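You operate a simulated robot arm through the tools that you are given. There is no shell and no other tool. Be economical: measure what you need, move in short steps, check, and stop when the job is done.

You are at the controls of a simulated robot arm. One attempt, no reset.

TASK
Put things in order on the trial bench top. At the end: the blue sensor is on the white blanking plate; the orange-handled smoke tester (pot) stands where the orange tamper stood; the black blanking plug is on the green case; the orange tamper stands where the blue sensor stood; whatever was shut is shut again. Leave all else as you found it, and nothing knocked over.
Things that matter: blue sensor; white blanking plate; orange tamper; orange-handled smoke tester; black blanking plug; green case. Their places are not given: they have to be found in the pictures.

It is judged by the outcome, as a careful person would: the job done as asked, and still so three seconds after it is handed in. It fails if anything else is knocked over, pushed out of place, dropped, spilled or broken.

THE ROBOT
A 7-joint arm with a two-finger parallel gripper, fixed in place. Base frame: the origin is at the foot of the arm, x ahead of it, y to its left, z up; the work surface is at about z = 0. Lengths are in mm, angles in degrees, forces in N, time in s.
With the tool pointing down near the work surface it reaches from about 240 to 620 mm from the base axis. Its first joint turns from -66.0 to 66.0 degrees. Payload 2.6 kg.
Tool frame: the origin (TCP) lies between the finger pads and is the grasp point; the fingertips stand 30 mm ahead of it; z points along the fingers, y is the line along which they close. The gripper opens to 94 mm. The fingers are 28 mm wide and 10 mm thick; the gripper's body (50 by 96 mm) begins 55 mm behind the TCP.
Orientation is told as [roll, pitch, yaw] about the base's x, y, z axes, in that order, counted from this pose: with the fingers straight down and closing along the base's y, the tool's x points along the base's -x, its y along +y and its z along -z.

THE INTERFACE
- The arm moves only by the tool step_arm. Its argument "targets" is text: rows parted by semicolons, each of 6 numbers parted by spaces: the shift along the tool's x, y, z in units of 30 mm (1.0 is 30 mm), then the turn, a rotation vector about the tool's x, y, z in units of 5 degrees (1.0 is 5 degrees). In form: tx ty tz wx wy wz; .... A call has 1 to 12 rows; each row shifts and turns the commanded pose from where the row before left it, along the tool's axes as they then stand. "fingers" is the finger opening in m, from 0 to 0.094, set as the call begins (left out, the last holds). A call with a number of a shift or a turn outside -1 to 1 is refused whole. A row lasts 0.2 s, in which the tool goes at most 50 mm and 8.6 degrees; a call with a longer step from one row to the next is refused whole, and so is a gripper value outside its range. A pose out of reach is approached as far as the arm can. The call stops where the force on the tool passes 40 N (or 10 N more than at its start, if that is more) or the arm is blocked; 0.2 s more then pass. The fingers move at their own pace (about 72 mm/s each) and stop on an object; they squeeze with about 37 N. The grip force told is the motor's: it shows also when the fingers shut on nothing. Time passes only in rows, and 0.2 s behind the last, so rows that do not move let the fingers close. It gives the time, the measured TCP pose, the force on the tool (base axes), the opening and the grip force at its end, in the units of the frame above (readings bear some noise), and new pictures: "show" is both (left out), scene, wrist or none.
- Cameras (640 x 400 px; columns grow to the right, rows downward): "scene" is fixed at [36.7, 457.3, 549.2]; the picture's right is [-0.58, -0.81, 0.00], its down [-0.53, 0.37, -0.76] and it looks along [0.62, -0.44, -0.65] (base axes); focal length 296 px, centre (320, 200). "wrist" rides on the gripper at [-37, 0, -58] in the tool frame; the picture's right is [0.00, -1.00, 0.00], its down [0.97, 0.00, -0.24] and it looks along [0.24, 0.00, 0.97] (tool axes); focal length 218 px, centre (320, 200).
- measure_at(camera, pixels): for up to 12 pixels [column, row] of the newest picture of that camera ("zoom" is the newest enlarged one), the place [x, y, z] in the base frame of the surface seen there, good to about 3 mm, but the place of the scene camera against the robot may be out by one fixed shift of up to 25 mm in any direction. The clock stands still meanwhile.
- close_up(camera, box): a new picture of the part [left, top, right, bottom] of that camera's present view, enlarged. The clock stands still meanwhile.
- job_done(): hands the job in; it is judged then, once.

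Keep the steps short. Do not move on a guess: measure, check each grasp and each placing, and mend mistakes. In all there are 80 turns and 120 pictures (those below and enlarged ones count). Leave the gripper open and the arm clear of the work at the hand-in unless told otherwise, and finish with a single line.

The tools are called after ">>>" as a command line: name --argument value ..., lists and objects as JSON in quotes. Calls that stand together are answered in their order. step_arm: Moves the arm, as the interface text tells. Its arguments: {"type":"object","properties":{"targets":{"type":"string"},"fingers":{"type":"number"},"show":{"type":"string","enum":["both","scene","wrist","none"]}},"required":["targets"]} The other tools are called the same way: measure_at (camera, pixels) gives the place of the surface under pixels of a picture; close_up (camera, box) takes an enlarged picture of a part of a camera's view; job_done () hands the job in.

At the start:

```text
clock: 0.0
ee_pos: [391.0, -59.1, 307.3]
tcp_rot: [0.0, 0.0, 0.0]
force: [1.1, -0.5, 0.2]
finger_gap: 93.9
gripper_force: 0.0
```

scene: 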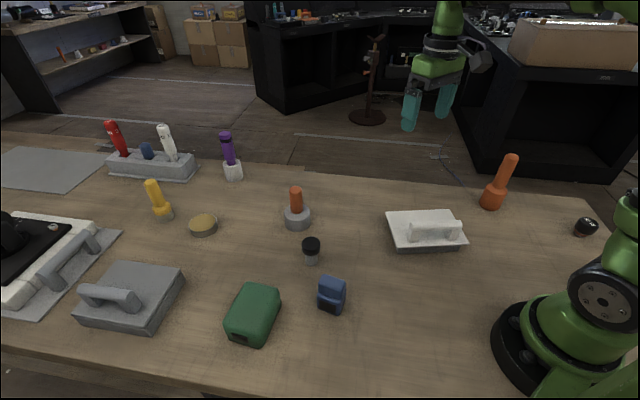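
wrist: 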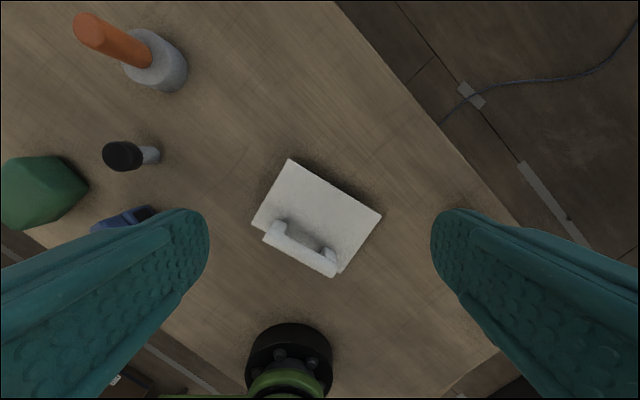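

I'll look closer at the scene to identify the objects.

>>> close_up --camera "scene" --box '[200, 170, 400, 350]'

>>> close_up --camera "scene" --box '[370, 130, 640, 300]'

>>> close_up --camera "scene" --box '[0, 110, 260, 340]'

>>> measure_at --camera "scene" --pixels '[[331, 284], [332, 308], [311, 243], [311, 262], [255, 300], [250, 340], [510, 157], [491, 203], [296, 190], [297, 222], [586, 222], [415, 225]]'

>>> measure_at --camera "wrist" --pixels '[[291, 161], [380, 214], [335, 276], [253, 222], [300, 250], [123, 156], [150, 156], [90, 30], [165, 75], [40, 190], [130, 215], [270, 210]]'

```text
2.22 times, centred on (300, 260) of scene
```

zoom: 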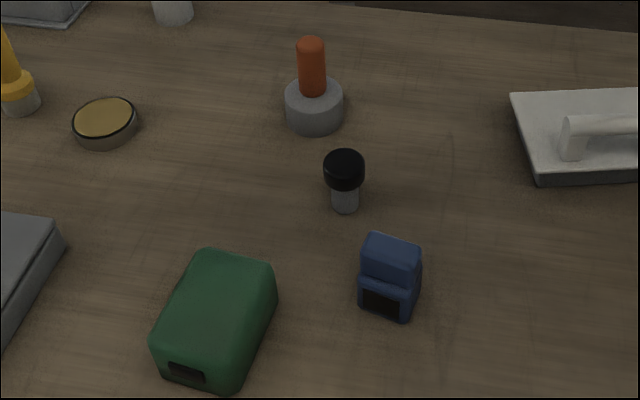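

```text
2.35 times, centred on (505, 215) of scene
```

zoom: 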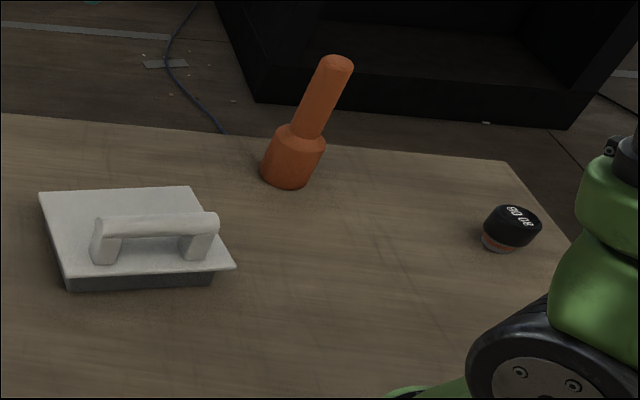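

```text
1.74 times, centred on (130, 225) of scene
```

zoom: 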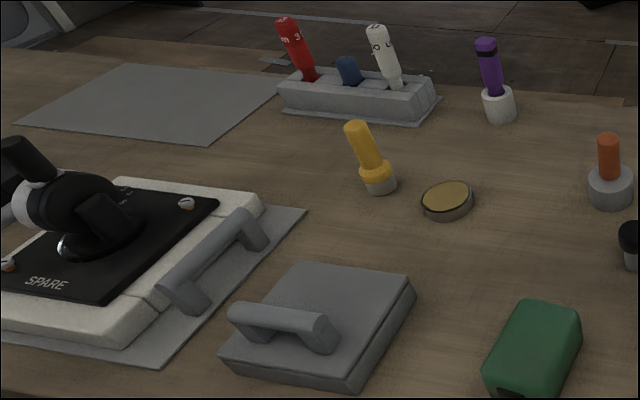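

```text
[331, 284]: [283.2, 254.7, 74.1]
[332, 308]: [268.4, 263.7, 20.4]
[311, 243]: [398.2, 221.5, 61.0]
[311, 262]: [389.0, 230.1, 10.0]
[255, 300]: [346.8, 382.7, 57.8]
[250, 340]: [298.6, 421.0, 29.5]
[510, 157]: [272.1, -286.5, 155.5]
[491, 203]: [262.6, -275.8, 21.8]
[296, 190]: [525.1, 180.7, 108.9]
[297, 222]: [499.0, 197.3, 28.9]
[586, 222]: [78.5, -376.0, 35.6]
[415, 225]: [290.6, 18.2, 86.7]
```

```text
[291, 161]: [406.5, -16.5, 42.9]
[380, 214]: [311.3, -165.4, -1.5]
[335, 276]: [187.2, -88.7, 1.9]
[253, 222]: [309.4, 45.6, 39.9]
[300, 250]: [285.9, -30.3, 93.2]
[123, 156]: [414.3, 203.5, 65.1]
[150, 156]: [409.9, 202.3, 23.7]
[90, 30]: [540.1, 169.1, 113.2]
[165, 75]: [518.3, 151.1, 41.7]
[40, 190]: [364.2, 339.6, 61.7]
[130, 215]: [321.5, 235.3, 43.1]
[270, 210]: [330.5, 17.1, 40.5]
```

The plug is the black-capped piece at (311,250). The other black thing at (586,222) is out of reach. The wrist and scene readings differ by about (+16,-18,+4). Next I move above the blue sensor for a wrist view.

>>> step_arm --targets "0.3 0.93 0.19 0 0 0;0.3 0.93 0.19 0 0 0;0.3 0.93 0.19 0 0 0;0.3 0.93 0.19 0 0 0;0.3 0.93 0.19 0 0 0;0.3 0.93 0.19 0 0 0;0.3 0.93 0.19 0 0 0;0.3 0.93 0.19 0 0 0;0.3 0.93 0.19 0 0 0;0.3 0.93 0.19 0 0 0;0 0 0 0 0 0" --show "wrist"

```text
clock: 2.4
ee_pos: [300.6, 220.5, 253.1]
tcp_rot: [0.0, 0.0, 0.0]
force: [0.5, 0.6, -0.2]
finger_gap: 94.2
gripper_force: 0.1
```

wrist: 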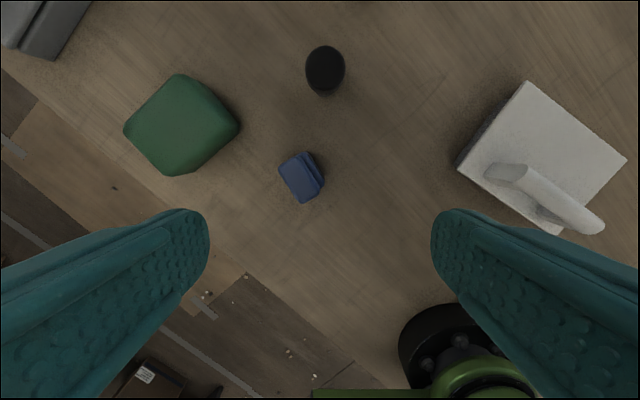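

The sensor is at (300,177), the case at (182,125), the plug at (325,70) and the plate at (540,150). I'll zoom in and measure.

>>> close_up --camera "wrist" --box '[260, 140, 340, 210]'

>>> measure_at --camera "wrist" --pixels '[[301, 177], [288, 176], [301, 155], [303, 199], [319, 180], [313, 160], [182, 125], [325, 65], [525, 85], [622, 157], [556, 232], [459, 164]]'

>>> measure_at --camera "wrist" --pixels '[[500, 172], [600, 225], [530, 120], [580, 150], [500, 145], [180, 80], [130, 130], [170, 168], [233, 128], [350, 200], [260, 200], [400, 100]]'

```text
5.71 times, centred on (300, 175) of wrist
```

zoom: 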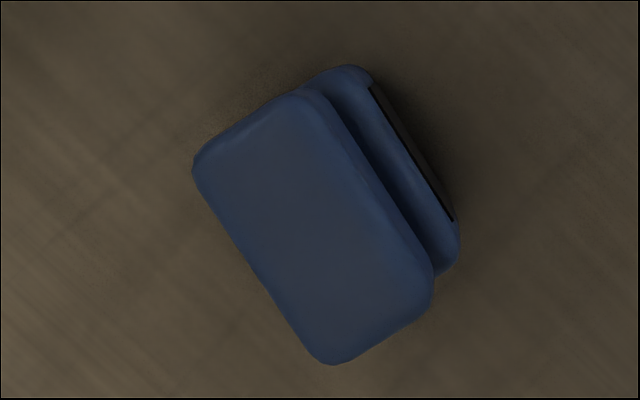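

```text
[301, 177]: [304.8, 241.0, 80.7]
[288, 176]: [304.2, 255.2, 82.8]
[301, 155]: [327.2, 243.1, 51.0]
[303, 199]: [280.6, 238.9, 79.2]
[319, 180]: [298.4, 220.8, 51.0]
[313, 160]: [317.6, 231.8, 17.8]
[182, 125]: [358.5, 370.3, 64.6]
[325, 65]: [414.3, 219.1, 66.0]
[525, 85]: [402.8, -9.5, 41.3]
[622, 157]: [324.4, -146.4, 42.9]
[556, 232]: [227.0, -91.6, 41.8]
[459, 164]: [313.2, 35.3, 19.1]
```

```text
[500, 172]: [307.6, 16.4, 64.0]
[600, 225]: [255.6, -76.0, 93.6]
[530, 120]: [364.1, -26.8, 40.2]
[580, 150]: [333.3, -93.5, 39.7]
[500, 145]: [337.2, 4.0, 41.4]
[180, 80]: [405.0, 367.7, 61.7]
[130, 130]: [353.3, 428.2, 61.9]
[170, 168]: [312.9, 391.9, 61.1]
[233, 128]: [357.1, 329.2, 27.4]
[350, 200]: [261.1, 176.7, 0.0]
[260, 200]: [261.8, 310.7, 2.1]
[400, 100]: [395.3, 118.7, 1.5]
```

The sensor top is at about (303,241,81). Its wide axis runs about 35° from x, so I turn the tool by -55° yaw to grip its 44 mm width.

>>> step_arm --targets "0 0 0 0 0 0.92;0 0 0 0 0 0.92;0 0 0 0 0 0.92;0 0 0 0 0 0.92;0 0 0 0 0 0.92;0 0 0 0 0 0.92;0 0 0 0 0 0.92;0 0 0 0 0 0.92;0 0 0 0 0 0.92;0 0 0 0 0 0.92;0 0 0 0 0 0.92;0 0 0 0 0 0.92" --show "none"

```text
clock: 5.0
ee_pos: [299.8, 219.3, 250.5]
tcp_rot: [0.0, -0.1, -55.3]
force: [-0.4, 0.5, 0.8]
finger_gap: 94.0
gripper_force: 0.0
```

Yaw is right. Next I centre over the sensor and come down to z≈130 to check.

>>> step_arm --targets "0.26 0.25 0.6 0 0 0;0.26 0.25 0.8 0 0 0;0 0 0.9 0 0 0;0 0 0.9 0 0 0;0 0 0.8 0 0 0;0 0 0 0 0 0" --show "wrist"

```text
clock: 6.4
ee_pos: [304.6, 242.0, 130.5]
tcp_rot: [0.0, 0.0, -55.2]
force: [-0.1, 1.4, -0.2]
finger_gap: 93.9
gripper_force: 0.1
```

wrist: 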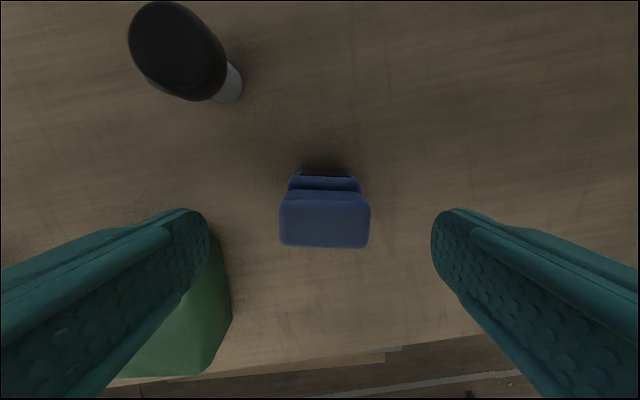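

The sensor lies centred between the fingers and square to them. I go down to z≈47 with the gap at 70 mm.

>>> step_arm --targets "0 0 0.7 0 0 0;0 -0.04 0.7 0 0 0;0 0 0.7 0 0 0;0 0 0.68 0 0 0;0 0 0 0 0 0" --fingers 0.07 --show "wrist"

>>> step_arm --targets "0 0 0 0 0 0;0 0 0 0 0 0;0 0 0 0 0 0" --fingers 0.03 --show "none"

```text
clock: 7.6
ee_pos: [302.6, 239.4, 47.8]
tcp_rot: [0.0, -0.1, -55.2]
force: [-0.7, -0.8, 0.6]
finger_gap: 70.2
gripper_force: 0.1
```

wrist: 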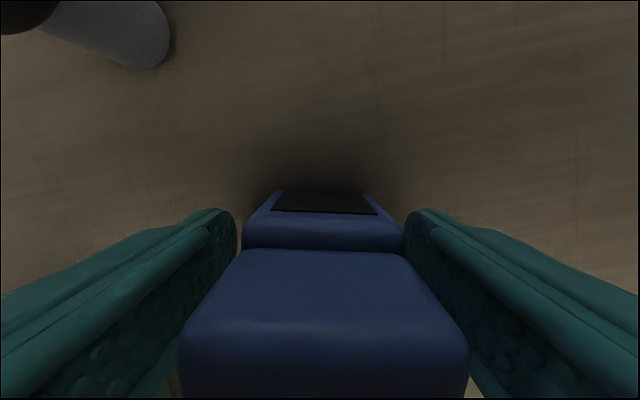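

```text
clock: 8.4
ee_pos: [303.0, 240.6, 48.6]
tcp_rot: [-0.1, 0.0, -55.2]
force: [0.3, 0.1, -0.7]
finger_gap: 54.2
gripper_force: 37.3
```

The grip is firm at 54 mm. I lift the sensor and turn the yaw to -30° to match the plate's long side.

>>> step_arm --targets "0 0 -0.4 0 0 0;0 0 -0.86 0 0 -1;0 0 -0.86 0 0 -1;0 0 -0.86 0 0 -1;0 0 -0.86 0 0 -1;0 0 -0.86 0 0 -1;0 0 0 0 0 0" --show "none"

>>> step_arm --targets "-0.6 -0.825 0 0 0 0;-0.6 -0.825 0 0 0 0;-0.6 -0.825 0 0 0 0;-0.6 -0.825 0 0 0 0;-0.6 -0.825 0 0 0 0;-0.6 -0.825 0 0 0 0;-0.6 -0.825 0 0 0 0;-0.6 -0.825 0 0 0 0;-0.6 -0.825 0 0 0 0;-0.6 -0.825 0 0 0 0;0 0 0 0 0 0" --show "both"

```text
clock: 10.0
ee_pos: [303.5, 240.5, 190.3]
tcp_rot: [0.0, -0.1, -30.1]
force: [0.2, 0.4, -0.9]
finger_gap: 54.3
gripper_force: 37.1
```

```text
clock: 12.4
ee_pos: [334.8, -64.9, 189.3]
tcp_rot: [0.0, 0.0, -30.3]
force: [-0.9, -0.2, -0.5]
finger_gap: 53.9
gripper_force: 36.9
```

scene: 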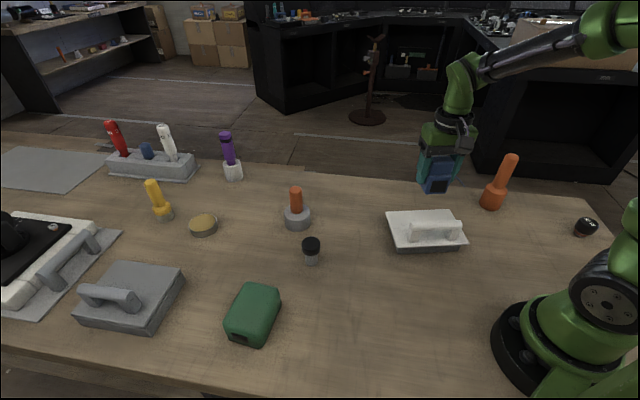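
wrist: 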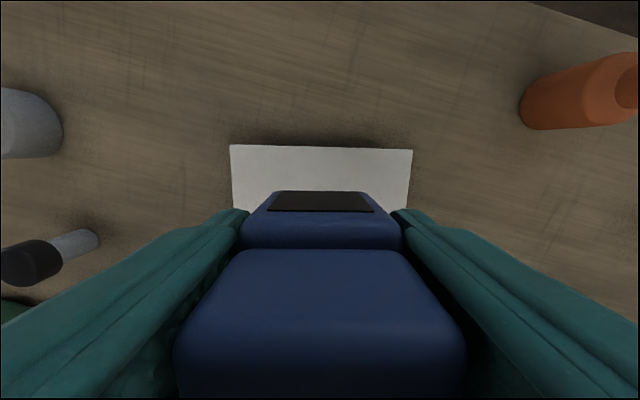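

The plate's far edge is square to the tool and centred (columns 231–413). I'll check the edge position before lowering.

>>> measure_at --camera "wrist" --pixels '[[235, 150], [322, 151], [408, 154], [250, 180], [322, 165], [322, 200], [322, 230]]'

>>> measure_at --camera "scene" --pixels '[[394, 213], [444, 213], [464, 240], [400, 244], [410, 228], [435, 222], [435, 230], [420, 290], [560, 260], [350, 230]]'

```text
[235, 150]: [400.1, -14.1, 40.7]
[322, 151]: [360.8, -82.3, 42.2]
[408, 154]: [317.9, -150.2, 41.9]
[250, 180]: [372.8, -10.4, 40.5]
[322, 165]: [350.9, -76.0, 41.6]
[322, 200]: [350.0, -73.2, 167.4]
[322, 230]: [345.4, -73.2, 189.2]
```

```text
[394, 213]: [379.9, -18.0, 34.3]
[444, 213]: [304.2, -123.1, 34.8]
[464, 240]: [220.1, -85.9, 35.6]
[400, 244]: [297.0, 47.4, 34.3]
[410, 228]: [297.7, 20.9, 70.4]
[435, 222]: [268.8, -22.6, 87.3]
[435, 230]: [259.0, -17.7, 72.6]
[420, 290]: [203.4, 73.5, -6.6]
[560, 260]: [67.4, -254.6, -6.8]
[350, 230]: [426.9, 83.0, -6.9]
```

The plate top is at z≈41.5, and its free strip suits the sensor. I lower to z≈93, then in small steps until it touches.

>>> step_arm --targets "0 0 0.8 0 0 0;0 0 0.8 0 0 0;0 0 0.8 0 0 0;0 0 0.6 0 0 0;0 0 0.2 0 0 0;0 0 0 0 0 0" --show "both"

>>> step_arm --targets "0 0 0.05 0 0 0;0 0 0.04 0 0 0;0 0 0 0 0 0" --show "none"

```text
clock: 13.8
ee_pos: [334.9, -65.5, 92.1]
tcp_rot: [0.0, 0.0, -30.2]
force: [0.3, -0.3, -1.4]
finger_gap: 53.9
gripper_force: 37.2
```

scene: 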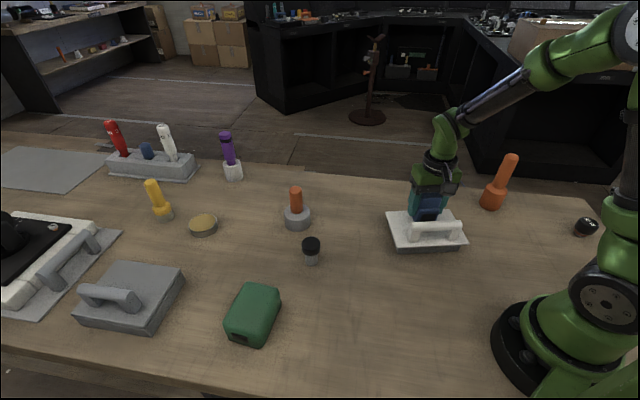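
wrist: 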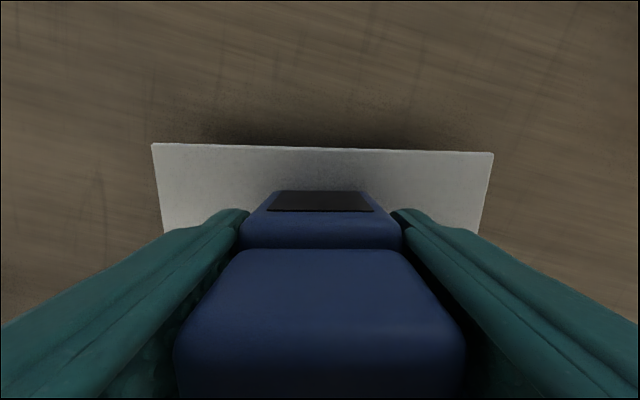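

```text
clock: 14.6
ee_pos: [335.2, -64.0, 90.6]
tcp_rot: [0.0, 0.0, -30.2]
force: [-0.8, 0.7, -1.1]
finger_gap: 53.9
gripper_force: 37.0
```

No contact yet, so I take a few more 1 mm steps.

>>> step_arm --targets "0 0 0.035 0 0 0;0 0 0 0 0 0" --show "none"

>>> step_arm --targets "0 0 0.035 0 0 0;0 0 0 0 0 0" --show "none"

```text
clock: 15.2
ee_pos: [334.3, -63.1, 88.3]
tcp_rot: [0.0, -0.1, -30.2]
force: [-2.4, -1.6, 14.6]
finger_gap: 54.0
gripper_force: 36.7
```

```text
clock: 15.8
ee_pos: [335.8, -63.9, 88.9]
tcp_rot: [0.1, -0.1, -30.2]
force: [-4.5, 2.9, 33.4]
finger_gap: 54.1
gripper_force: 37.3
```

It has landed, with 33 N pressing. I ease off 1 mm, open to 76 mm and rise.

>>> step_arm --targets "0 0 -0.05 0 0 0;0 0 0 0 0 0" --show "none"

>>> step_arm --targets "0 0 0 0 0 0;0 0 0 0 0 0;0 0 -0.3 0 0 0;0 0 -0.6 0 0 0;0 0 -0.9 0 0 0;0 0 -0.9 0 0 0;0 0 -0.9 0 0 0;0 0 0 0 0 0" --fingers 0.076 --show "both"

```text
clock: 16.4
ee_pos: [334.7, -64.7, 89.0]
tcp_rot: [-0.1, -0.2, -30.1]
force: [4.6, 0.3, 11.7]
finger_gap: 54.0
gripper_force: 36.9
```

```text
clock: 18.2
ee_pos: [335.3, -63.2, 197.1]
tcp_rot: [0.0, 0.0, -30.2]
force: [0.3, 0.3, -1.1]
finger_gap: 76.2
gripper_force: 0.1
```

scene: 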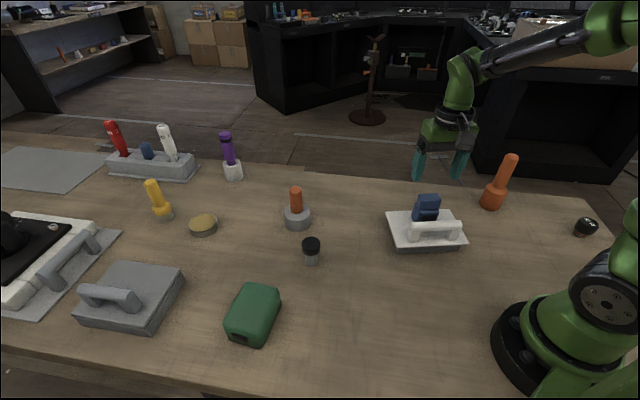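
wrist: 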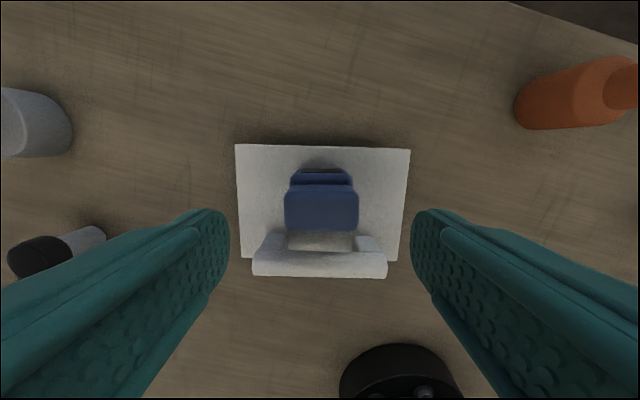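

The sensor stands upright on the plate, clear of the handle. Next I rise and go above the tamper to look.

>>> step_arm --targets "0 0 -0.85 0 0 0;0 0 -0.85 0 0 0;0 0 -0.85 0 0 0;0 0 -0.85 0 0 0;-0.28 -0.88 0 0 0 0;-0.28 -0.88 0 0 0 0;-0.28 -0.88 0 0 0 0;-0.28 -0.88 0 0 0 0;-0.28 -0.88 0 0 0 0;-0.28 -0.88 0 0 0 0;-0.28 -0.88 0 0 0 0;0 0 0 0 0 0" --show "wrist" --fingers 0.07

```text
clock: 20.8
ee_pos: [291.4, -253.5, 298.9]
tcp_rot: [0.0, 0.1, -30.2]
force: [0.6, 0.3, -0.9]
finger_gap: 70.0
gripper_force: 0.1
```

wrist: 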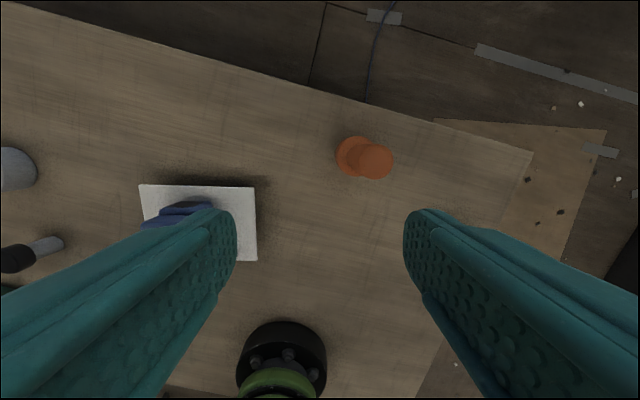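

>>> measure_at --camera "wrist" --pixels '[[376, 162], [370, 162], [384, 162], [376, 152], [376, 174], [345, 155], [352, 142], [350, 170], [338, 155]]'

>>> close_up --camera "wrist" --box '[320, 125, 410, 190]'

```text
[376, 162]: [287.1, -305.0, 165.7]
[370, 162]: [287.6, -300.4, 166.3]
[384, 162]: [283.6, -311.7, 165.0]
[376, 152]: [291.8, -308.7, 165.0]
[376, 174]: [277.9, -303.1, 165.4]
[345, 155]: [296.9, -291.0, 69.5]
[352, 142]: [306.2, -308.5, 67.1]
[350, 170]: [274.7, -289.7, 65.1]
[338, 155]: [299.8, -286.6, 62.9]
```

```text
6.15 times, centred on (365, 158) of wrist
```

zoom: 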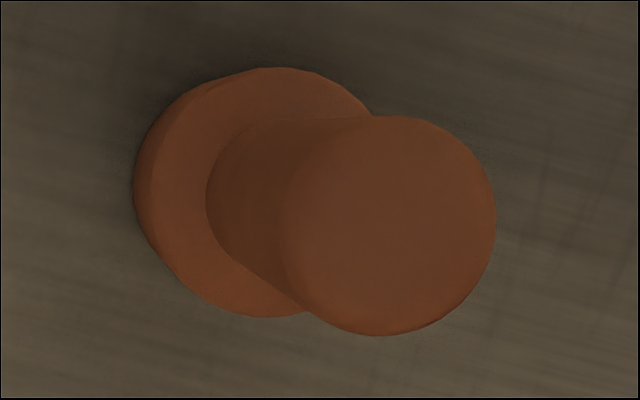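

The tamper's axis is at about (288,-304), with its top at z 165 and its shoulder at z 67. I move over it and down to z≈205.

>>> step_arm --targets "-0.37 -0.75 0 0 0 0;-0.37 -0.75 0 0 0 0;0 0 0.8 0 0 0;0 0 0.8 0 0 0;0 0 0.8 0 0 0;0 0 0.7 0 0 0;0 0 0 0 0 0" --show "wrist"

```text
clock: 22.4
ee_pos: [289.8, -303.0, 203.8]
tcp_rot: [-0.1, 0.0, -30.2]
force: [-0.2, 1.0, 0.2]
finger_gap: 70.0
gripper_force: 0.2
```

wrist: 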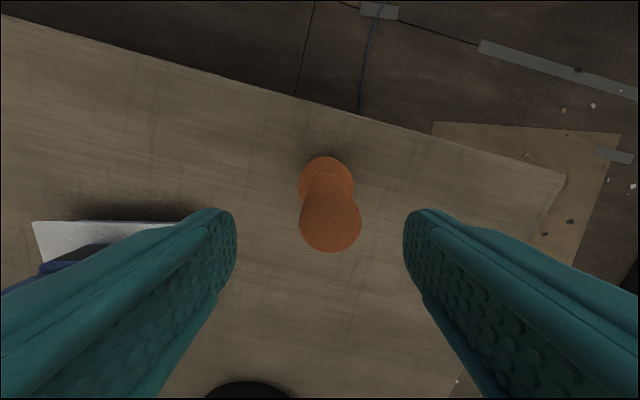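

The tamper is about 4.5 mm to the right, so I shift by that and go down to z 118.

>>> step_arm --targets "0 -0.15 0.5 0 0 0;0 0 0.8 0 0 0;0 0 0.8 0 0 0;0 0 0.76 0 0 0;0 0 0 0 0 0" --show "wrist"

>>> step_arm --targets "0 0 0 0 0 0;0 0 0 0 0 0;0 0 0 0 0 0" --fingers 0.01 --show "none"

```text
clock: 23.6
ee_pos: [285.5, -306.9, 119.9]
tcp_rot: [0.0, 0.1, -30.2]
force: [0.0, -0.5, 0.3]
finger_gap: 69.7
gripper_force: 0.0
```

wrist: 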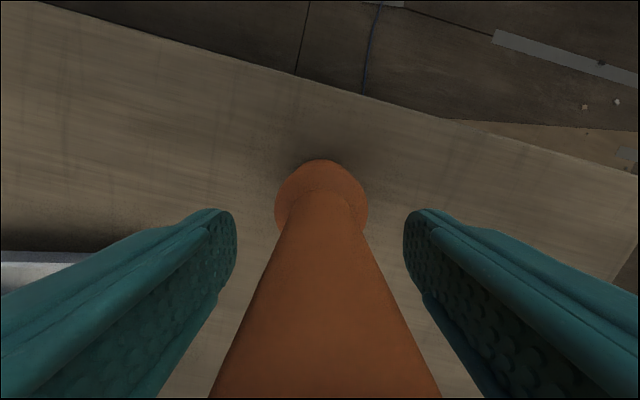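

```text
clock: 24.4
ee_pos: [285.8, -307.5, 120.5]
tcp_rot: [-0.1, 0.0, -30.1]
force: [-0.4, -1.6, -0.2]
finger_gap: 31.5
gripper_force: 36.9
```

Gripped at 31.5 mm. I lift it, then carry it on an arc at z≈280 towards the sensor's old place at (304,239).

>>> step_arm --targets "0 0 -0.3 0 0 0;0 0 -0.8 0 0 0;0 0 -0.9 0 0 0;0 0 -0.9 0 0 0;0 0 -0.9 0 0 0;0 0 -0.8 0 0 0;0 0 -0.8 0 0 0;0 0 0 0 0 0" --show "scene"

>>> step_arm --targets "0.143 0.869 0 0 0 0;0.143 0.869 0 0 0 0;0.143 0.869 0 0 0 0;0.143 0.869 0 0 0 0;0.143 0.869 0 0 0 0;0.143 0.869 0 0 0 0;0.143 0.869 0 0 0 0;0.143 0.869 0 0 0 0;0.143 0.869 0 0 0 0;0.143 0.869 0 0 0 0;0 0 0 0 0 0" --show "none"

>>> step_arm --targets "0.725 0.735 0 0 0 0;0.725 0.735 0 0 0 0;0.725 0.735 0 0 0 0;0.725 0.735 0 0 0 0;0.725 0.735 0 0 0 0;0.725 0.735 0 0 0 0;0.725 0.735 0 0 0 0;0.725 0.735 0 0 0 0;0.725 0.735 0 0 0 0;0.725 0.735 0 0 0 0;0 0 0 0 0 0" --show "both"

```text
clock: 26.2
ee_pos: [284.4, -306.6, 283.3]
tcp_rot: [0.0, 0.0, -30.2]
force: [0.0, -0.3, -3.5]
finger_gap: 31.1
gripper_force: 36.3
```

scene: 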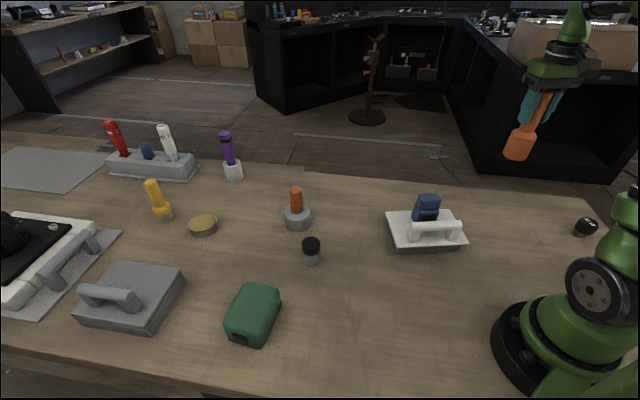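

```text
clock: 28.6
ee_pos: [380.8, -60.4, 283.0]
tcp_rot: [0.1, 0.0, -30.2]
force: [-0.3, -0.6, -3.3]
finger_gap: 31.8
gripper_force: 37.2
```

```text
clock: 31.0
ee_pos: [303.9, 241.3, 282.1]
tcp_rot: [0.0, 0.0, -30.3]
force: [1.3, 0.5, -2.7]
finger_gap: 31.2
gripper_force: 37.4
```

scene: 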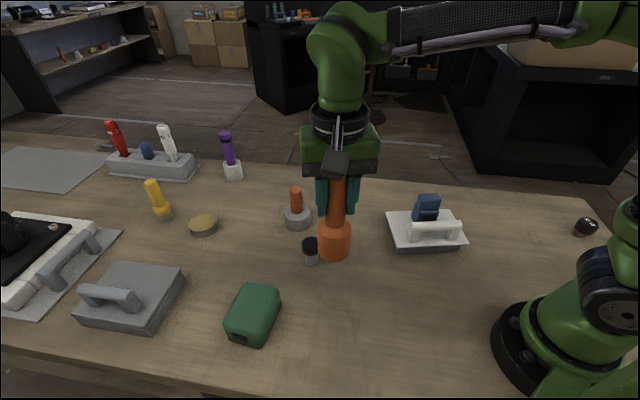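
wrist: 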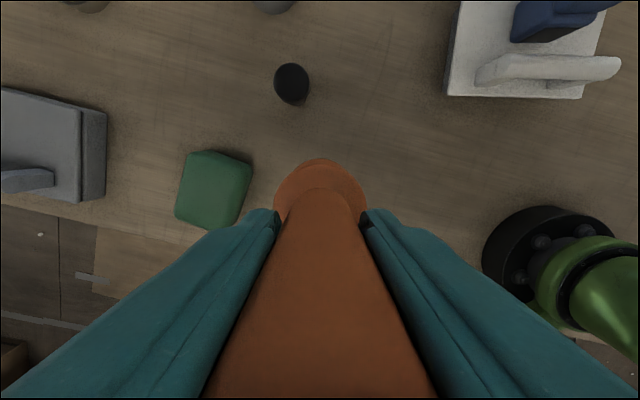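

It is over the spot. I lower to z≈124, then in fine steps.

>>> step_arm --targets "-0.033 -0.058 0.8 0 0 0;0 0 0.9 0 0 0;0 0 0.9 0 0 0;0 0 0.9 0 0 0;0 0 0.9 0 0 0;0 0 0.6 0 0 0;0 0 0.25 0 0 0;0 0 0 0 0 0" --show "none"

>>> step_arm --targets "0 0 0.06 0 0 0;0 0 0.03 0 0 0;0 0 0 0 0 0" --show "none"

```text
clock: 32.8
ee_pos: [302.3, 238.1, 124.1]
tcp_rot: [0.0, 0.0, -30.2]
force: [-0.7, -0.1, -3.5]
finger_gap: 31.3
gripper_force: 37.1
```

```text
clock: 33.6
ee_pos: [301.3, 238.3, 120.2]
tcp_rot: [0.0, 0.0, -30.2]
force: [-0.3, 0.0, -2.8]
finger_gap: 31.3
gripper_force: 37.0
```

>>> step_arm --targets "-0.04 0.06 0.03 0 0 0;0 0 0 0 0 0" --show "none"

>>> step_arm --targets "0 0 0.03 0 0 0;0 0 0 0 0 0" --show "none"

```text
clock: 34.2
ee_pos: [305.5, 239.1, 121.2]
tcp_rot: [0.0, 0.0, -30.1]
force: [0.8, -0.2, -3.3]
finger_gap: 31.2
gripper_force: 37.1
```

```text
clock: 34.8
ee_pos: [304.6, 238.5, 119.9]
tcp_rot: [-0.1, 0.0, -30.1]
force: [-0.7, -0.1, 0.4]
finger_gap: 31.2
gripper_force: 37.4
```

It is touching now. One more half millimetre, then release and rise.

>>> step_arm --targets "0 0 0.02 0 0 0;0 0 0 0 0 0" --show "none"

>>> step_arm --targets "0 0 0 0 0 0;0 0 0 0 0 0;0 0 -0.3 0 0 0;0 0 -0.6 0 0 0;0 0 -0.9 0 0 0;0 0 -0.9 0 0 0;0 0 -0.9 0 0 0;0 0 -0.9 0 0 0;0 0 -0.9 0 0 0;0 0 0 0 0 0" --fingers 0.07 --show "both"

```text
clock: 35.4
ee_pos: [304.7, 239.4, 120.6]
tcp_rot: [0.1, -0.1, -30.2]
force: [-4.0, -3.4, 15.3]
finger_gap: 31.5
gripper_force: 37.1
```

```text
clock: 37.6
ee_pos: [302.8, 238.8, 283.3]
tcp_rot: [0.0, 0.0, -30.3]
force: [-0.8, -0.6, 0.1]
finger_gap: 70.0
gripper_force: 0.1
```

scene: 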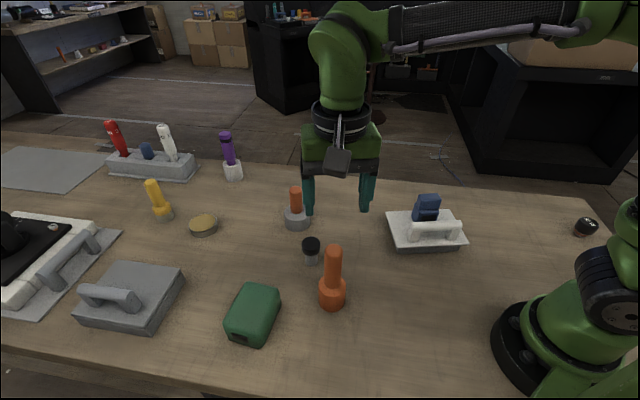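
wrist: 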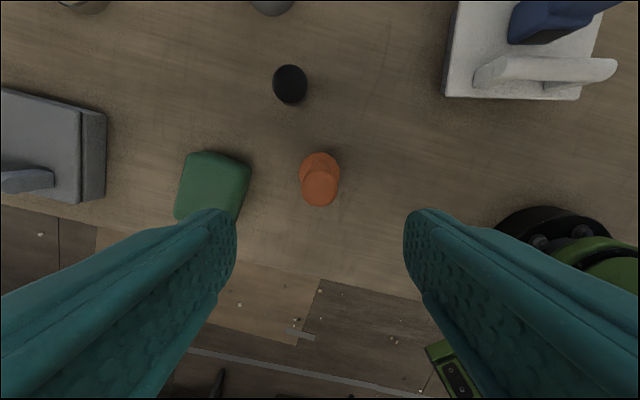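

The tamper stands upright in the sensor's old place. Next I go above the smoke tester at about (520,175).

>>> step_arm --targets "-0.9 0.22 0 0 0 0;-0.9 0.22 0 0 0 0;-0.9 0.22 0 0 0 0;-0.9 0.22 0 0 0 0;-0.9 0.22 0 0 0 0;-0.9 0.22 0 0 0 0;-0.9 0.22 0 0 0 0;-0.9 0.22 0 0 0 0;0 0 0 0 0 0" --show "wrist"

```text
clock: 39.6
ee_pos: [518.9, 175.6, 281.4]
tcp_rot: [0.0, 0.1, -30.2]
force: [0.0, 0.4, -0.1]
finger_gap: 69.9
gripper_force: 0.0
```

wrist: 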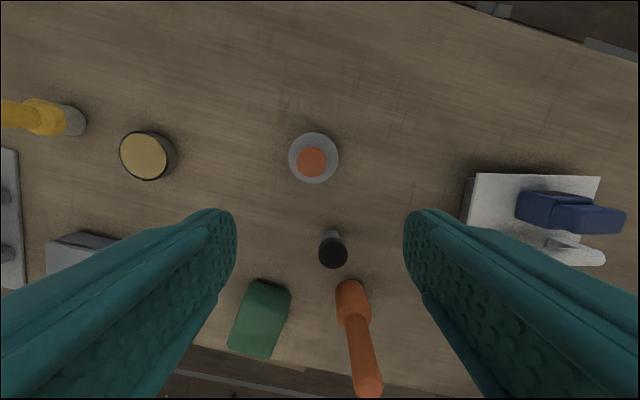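

>>> measure_at --camera "wrist" --pixels '[[312, 162], [312, 150], [312, 174], [298, 162], [326, 162], [313, 138], [293, 160], [335, 160], [313, 180], [333, 252], [150, 155], [340, 290]]'

>>> close_up --camera "wrist" --box '[270, 125, 360, 190]'

```text
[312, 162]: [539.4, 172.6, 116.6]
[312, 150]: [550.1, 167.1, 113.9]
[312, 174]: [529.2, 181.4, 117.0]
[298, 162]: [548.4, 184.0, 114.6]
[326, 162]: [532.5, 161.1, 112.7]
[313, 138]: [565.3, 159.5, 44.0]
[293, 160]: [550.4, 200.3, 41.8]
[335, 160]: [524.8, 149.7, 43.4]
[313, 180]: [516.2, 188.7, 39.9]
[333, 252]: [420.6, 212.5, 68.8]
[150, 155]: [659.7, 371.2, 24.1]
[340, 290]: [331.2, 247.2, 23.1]
```

```text
6.15 times, centred on (315, 158) of wrist
```

zoom: 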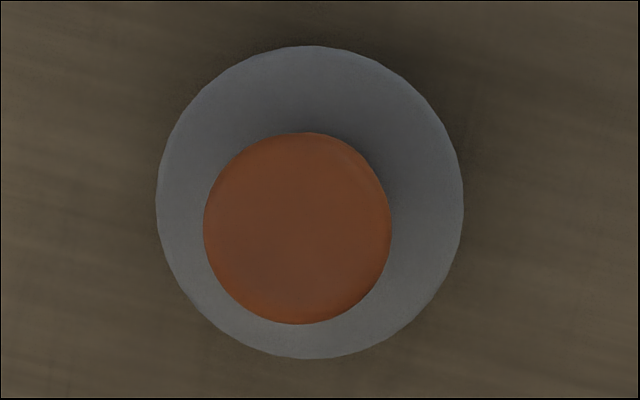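

The tester's axis is at about (540,173), with its top at z 116 and the pot top at z 42. I move over it and down to z≈155 to check.

>>> step_arm --targets "-0.65 0.28 0.5 0 0 0;0 0 0.9 0 0 0;0 0 0.9 0 0 0;0 0 0.9 0 0 0;0 0 0.95 0 0 0;0 0 0 0 0 0" --show "wrist"

```text
clock: 41.0
ee_pos: [539.8, 176.3, 157.4]
tcp_rot: [0.1, 0.1, -30.2]
force: [-0.8, -0.1, 1.1]
finger_gap: 70.0
gripper_force: 0.1
```

wrist: 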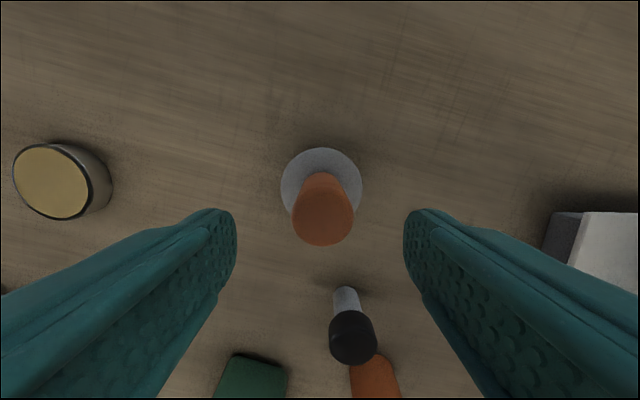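

It is centred. I go down to z 82 and close on the handle.

>>> step_arm --targets "-0.08 -0.03 0.5 0 0 0;0 0 0.8 0 0 0;0 0 0.8 0 0 0;0 0 0.4 0 0 0;0 0 0 0 0 0" --show "wrist"

>>> step_arm --targets "0 0 0 0 0 0;0 0 0 0 0 0;0 0 0 0 0 0" --fingers 0.01 --show "none"

>>> step_arm --targets "0 0 -0.3 0 0 0;0 0 -0.4 0 0 0;0 0 0 0 0 0" --show "both"

```text
clock: 42.2
ee_pos: [540.9, 170.5, 81.5]
tcp_rot: [-0.1, -0.1, -30.2]
force: [-0.7, 0.3, 0.4]
finger_gap: 69.8
gripper_force: 0.0
```

wrist: 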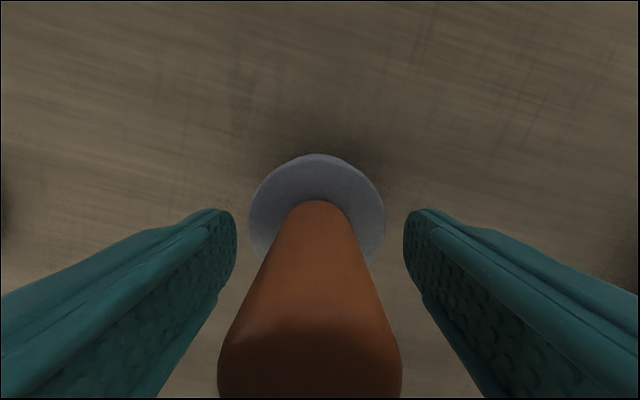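

```text
clock: 43.0
ee_pos: [542.2, 171.9, 82.1]
tcp_rot: [-0.1, 0.0, -30.2]
force: [0.2, 0.9, -0.3]
finger_gap: 30.6
gripper_force: 37.1
```

```text
clock: 43.8
ee_pos: [541.1, 171.6, 104.0]
tcp_rot: [0.0, 0.0, -30.1]
force: [-0.7, 0.3, -1.9]
finger_gap: 30.7
gripper_force: 36.7
```

scene: 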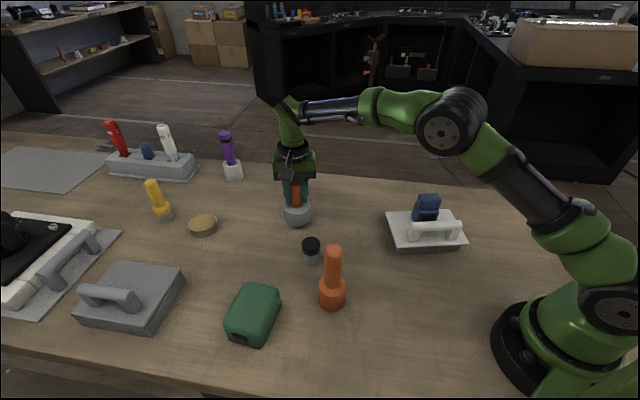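
wrist: 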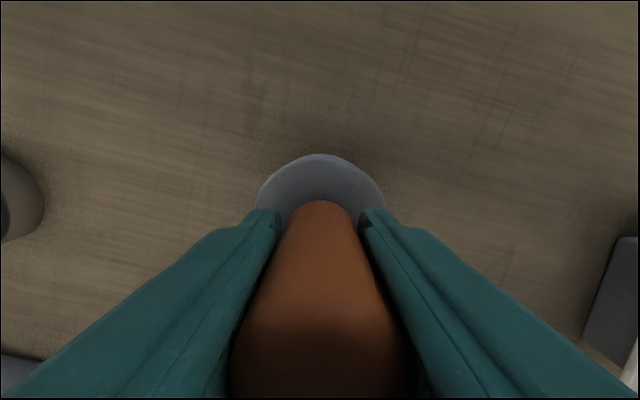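

The pot comes up with its handle. I lift to z≈250 and carry it to the tamper's old place (286,-307).

>>> step_arm --targets "0 0 -0.8 0 0 0;0 0 -0.8 0 0 0;0 0 -0.9 0 0 0;0 0 -0.9 0 0 0;0 0 -0.9 0 0 0;0 0 -0.6 0 0 0;0 0 0 0 0 0" --show "none"

>>> step_arm --targets "-0.0335 -0.902 0 0 0 0;-0.0335 -0.902 0 0 0 0;-0.0335 -0.902 0 0 0 0;-0.0335 -0.902 0 0 0 0;-0.0335 -0.902 0 0 0 0;-0.0335 -0.902 0 0 0 0;-0.0335 -0.902 0 0 0 0;-0.0335 -0.902 0 0 0 0;-0.0335 -0.902 0 0 0 0;-0.0335 -0.902 0 0 0 0;0 0 0 0 0 0" --show "none"

>>> step_arm --targets "-0.0335 -0.902 0 0 0 0;-0.0335 -0.902 0 0 0 0;-0.0335 -0.902 0 0 0 0;-0.0335 -0.902 0 0 0 0;-0.0335 -0.902 0 0 0 0;-0.0335 -0.902 0 0 0 0;-0.0335 -0.902 0 0 0 0;-0.0335 -0.902 0 0 0 0;-0.0335 -0.902 0 0 0 0;-0.0335 -0.902 0 0 0 0;0 0 0 0 0 0" --show "both"

```text
clock: 45.4
ee_pos: [539.3, 171.1, 251.1]
tcp_rot: [0.1, 0.0, -30.2]
force: [-0.1, 0.6, -2.5]
finger_gap: 30.6
gripper_force: 37.5
```

```text
clock: 47.8
ee_pos: [414.1, -69.9, 249.1]
tcp_rot: [0.0, 0.1, -30.2]
force: [-0.5, -0.7, -3.2]
finger_gap: 30.6
gripper_force: 37.0
```

```text
clock: 50.2
ee_pos: [287.9, -307.9, 250.6]
tcp_rot: [0.0, 0.0, -30.1]
force: [0.0, 0.0, -2.7]
finger_gap: 30.4
gripper_force: 36.8
```

scene: 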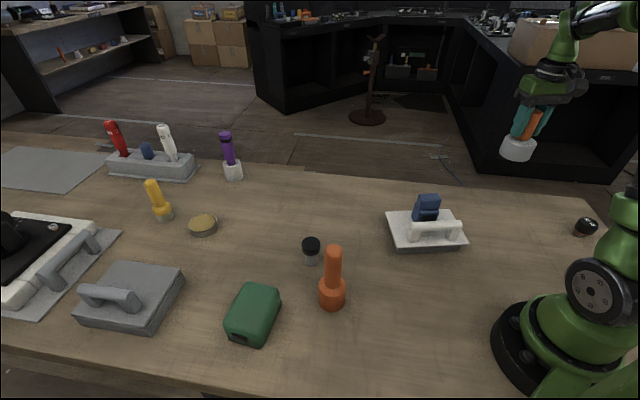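
wrist: 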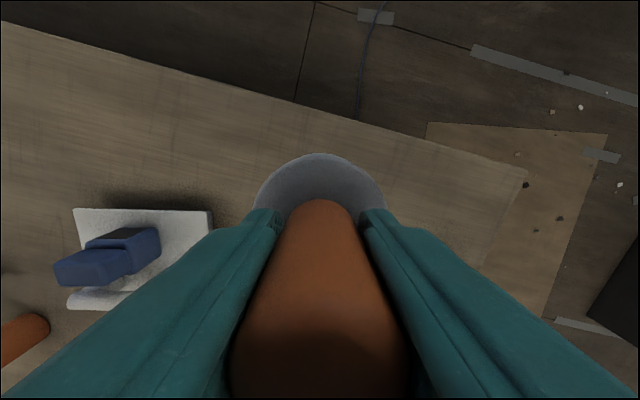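

It is over the spot. I lower to z≈85, then fine steps.

>>> step_arm --targets "0.04 0 0.8 0 0 0;0 0 0.9 0 0 0;0 0 0.9 0 0 0;0 0 0.9 0 0 0;0 0 0.9 0 0 0;0 0 0.75 0 0 0;0 0 0.3 0 0 0;0 0 0 0 0 0" --show "none"

>>> step_arm --targets "0 0 0.06 0 0 0;0 0 0.03 0 0 0;0 0 0 0 0 0" --show "none"

```text
clock: 52.0
ee_pos: [286.4, -303.9, 86.0]
tcp_rot: [0.1, 0.1, -30.2]
force: [-0.9, -1.0, -2.3]
finger_gap: 30.3
gripper_force: 36.7
```

```text
clock: 52.8
ee_pos: [285.2, -304.5, 84.7]
tcp_rot: [0.0, 0.1, -30.3]
force: [0.6, -0.2, -1.5]
finger_gap: 30.5
gripper_force: 36.4
```

>>> step_arm --targets "0 -0.05 0.04 0 0 0;0 0 0 0 0 0" --show "none"

>>> step_arm --targets "0 0 0.03 0 0 0;0 0 0 0 0 0" --show "none"

```text
clock: 53.4
ee_pos: [283.9, -305.6, 81.7]
tcp_rot: [0.1, 0.0, -30.2]
force: [0.2, 0.2, -2.8]
finger_gap: 30.6
gripper_force: 37.5
```

```text
clock: 54.0
ee_pos: [283.4, -306.9, 82.5]
tcp_rot: [0.0, -0.1, -30.2]
force: [-0.6, 2.6, 6.5]
finger_gap: 30.3
gripper_force: 36.6
```

Contact at 6.5 N. I release and rise.

>>> step_arm --targets "0 0 0 0 0 0;0 0 0 0 0 0;0 0 -0.3 0 0 0;0 0 -0.6 0 0 0;0 0 -0.9 0 0 0;0 0 -0.9 0 0 0;0 0 -0.9 0 0 0;0 0 -0.9 0 0 0;0 0 -0.9 0 0 0;0 0 0 0 0 0" --fingers 0.07 --show "both"

```text
clock: 56.2
ee_pos: [285.7, -307.6, 245.0]
tcp_rot: [0.0, 0.1, -30.2]
force: [0.0, -0.5, -0.2]
finger_gap: 70.1
gripper_force: 0.1
```

scene: 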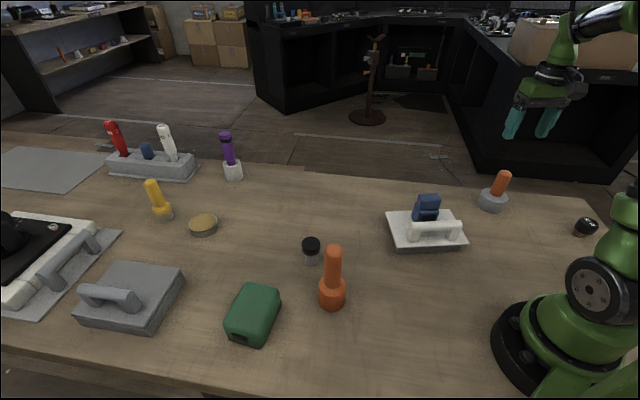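
wrist: 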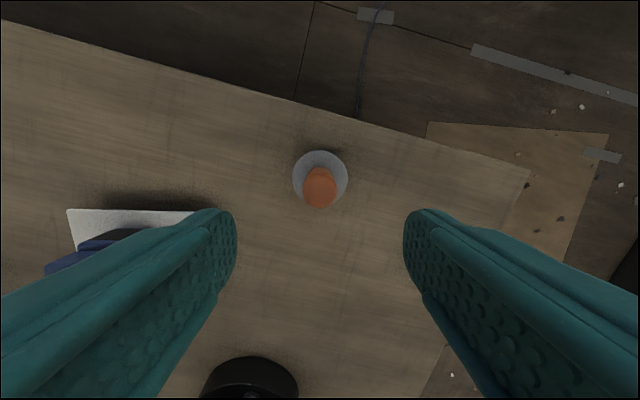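

The tester stands in place. Next I go above the plug at about (416,211).

>>> step_arm --targets "0.2865 0.93 0 0 0 0;0.2865 0.93 0 0 0 0;0.2865 0.93 0 0 0 0;0.2865 0.93 0 0 0 0;0.2865 0.93 0 0 0 0;0.2865 0.93 0 0 0 0;0.2865 0.93 0 0 0 0;0.2865 0.93 0 0 0 0;0.2865 0.93 0 0 0 0" --show "none"

>>> step_arm --targets "0.2865 0.93 0 0 0 0;0.2865 0.93 0 0 0 0;0.2865 0.93 0 0 0 0;0.2865 0.93 0 0 0 0;0.2865 0.93 0 0 0 0;0.2865 0.93 0 0 0 0;0.2865 0.93 0 0 0 0;0.2865 0.93 0 0 0 0;0.2865 0.93 0 0 0 0;0 0 0 0 0 0" --show "wrist"

```text
clock: 58.2
ee_pos: [343.0, -50.2, 243.2]
tcp_rot: [0.0, -0.1, -30.3]
force: [-0.7, 0.4, 0.1]
finger_gap: 70.0
gripper_force: 0.0
```

```text
clock: 60.4
ee_pos: [401.5, 202.8, 242.9]
tcp_rot: [0.0, -0.1, -30.2]
force: [0.1, 0.0, 0.1]
finger_gap: 70.2
gripper_force: 0.1
```

wrist: 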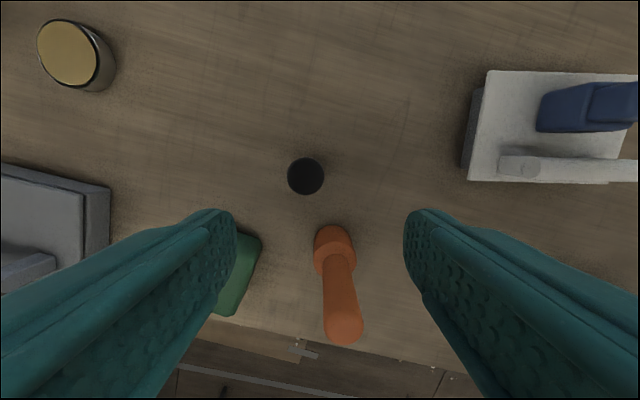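

>>> measure_at --camera "wrist" --pixels '[[306, 176], [306, 162], [306, 190], [291, 176], [321, 176], [250, 240], [240, 290], [245, 260]]'

>>> close_up --camera "wrist" --box '[260, 145, 350, 210]'

```text
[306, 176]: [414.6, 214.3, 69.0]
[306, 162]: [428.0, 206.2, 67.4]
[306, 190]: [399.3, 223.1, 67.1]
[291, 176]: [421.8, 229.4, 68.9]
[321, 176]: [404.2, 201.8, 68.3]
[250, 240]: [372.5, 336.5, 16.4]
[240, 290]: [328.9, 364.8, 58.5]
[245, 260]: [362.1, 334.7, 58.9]
```

```text
6.15 times, centred on (305, 178) of wrist
```

zoom: 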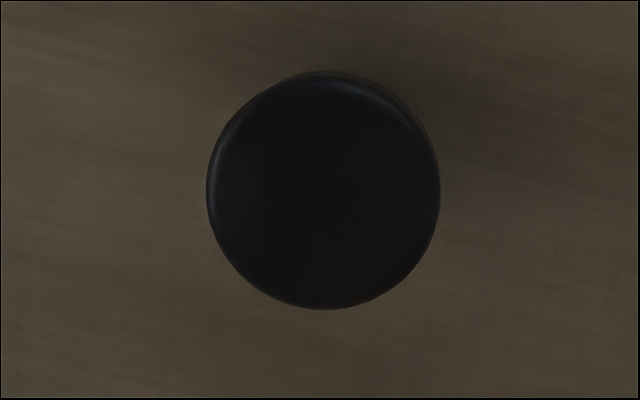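

The plug's centre is at (414,214), with its top at z 68. I move over it and down to z≈110 to check.

>>> step_arm --targets "-0.16 0.55 0.6 0 0 0;0 0 0.95 0 0 0;0 0 0.95 0 0 0;0 0 0.95 0 0 0;0 0 0.95 0 0 0;0 0 0 0 0 0" --show "wrist"

```text
clock: 61.8
ee_pos: [412.5, 216.5, 109.6]
tcp_rot: [0.0, 0.1, -30.1]
force: [0.6, 0.1, 0.2]
finger_gap: 70.1
gripper_force: 0.0
```

wrist: 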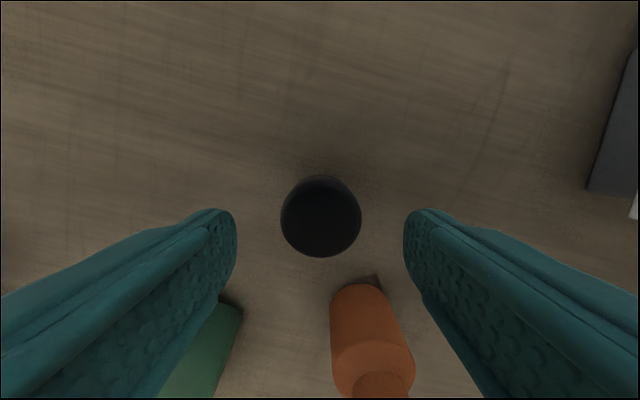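

Centred. I go down to z 55 and close gently on the cap.

>>> step_arm --targets "-0.1 0 0.6 0 0 0;0 0 0.7 0 0 0;0 0 0.5 0 0 0;0 0 0 0 0 0" --show "wrist"

>>> step_arm --targets "0 0 0 0 0 0;0 0 0 0 0 0;0 0 0 0 0 0" --fingers 0.02 --show "both"

```text
clock: 62.8
ee_pos: [418.4, 214.5, 57.4]
tcp_rot: [-0.1, 0.0, -30.2]
force: [0.1, -0.1, -0.6]
finger_gap: 70.1
gripper_force: 0.0
```

wrist: 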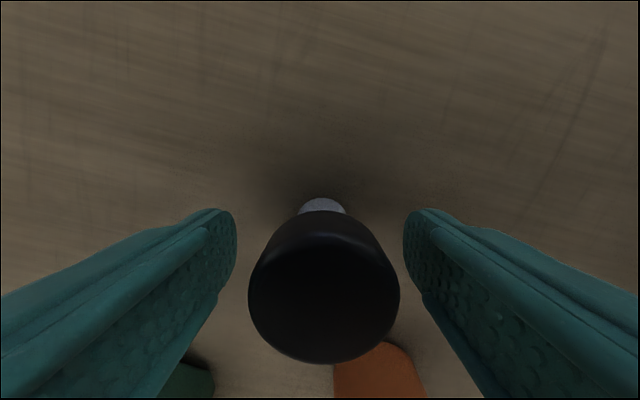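

```text
clock: 63.6
ee_pos: [418.0, 215.1, 56.8]
tcp_rot: [0.0, 0.0, -30.3]
force: [0.5, 0.5, 0.3]
finger_gap: 42.3
gripper_force: 36.7
```

scene: 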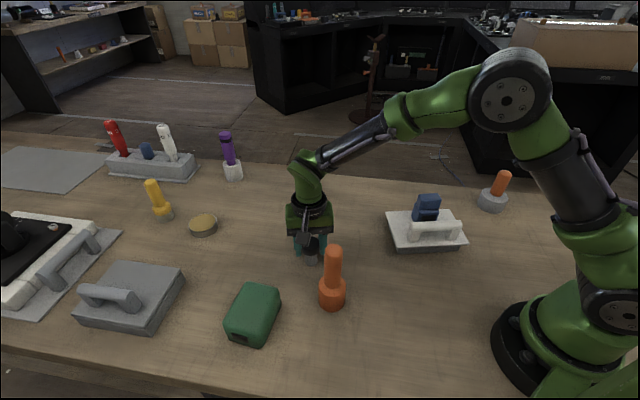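
wrist: 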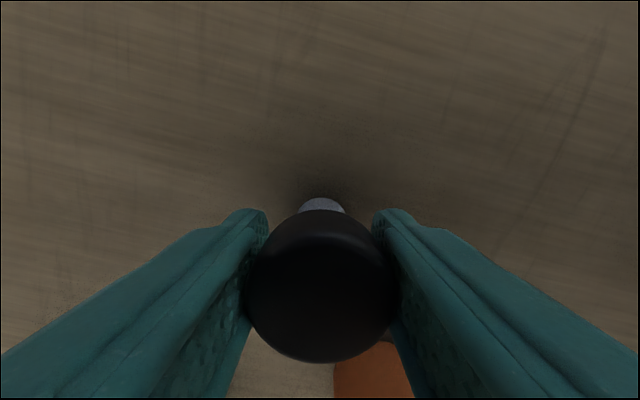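

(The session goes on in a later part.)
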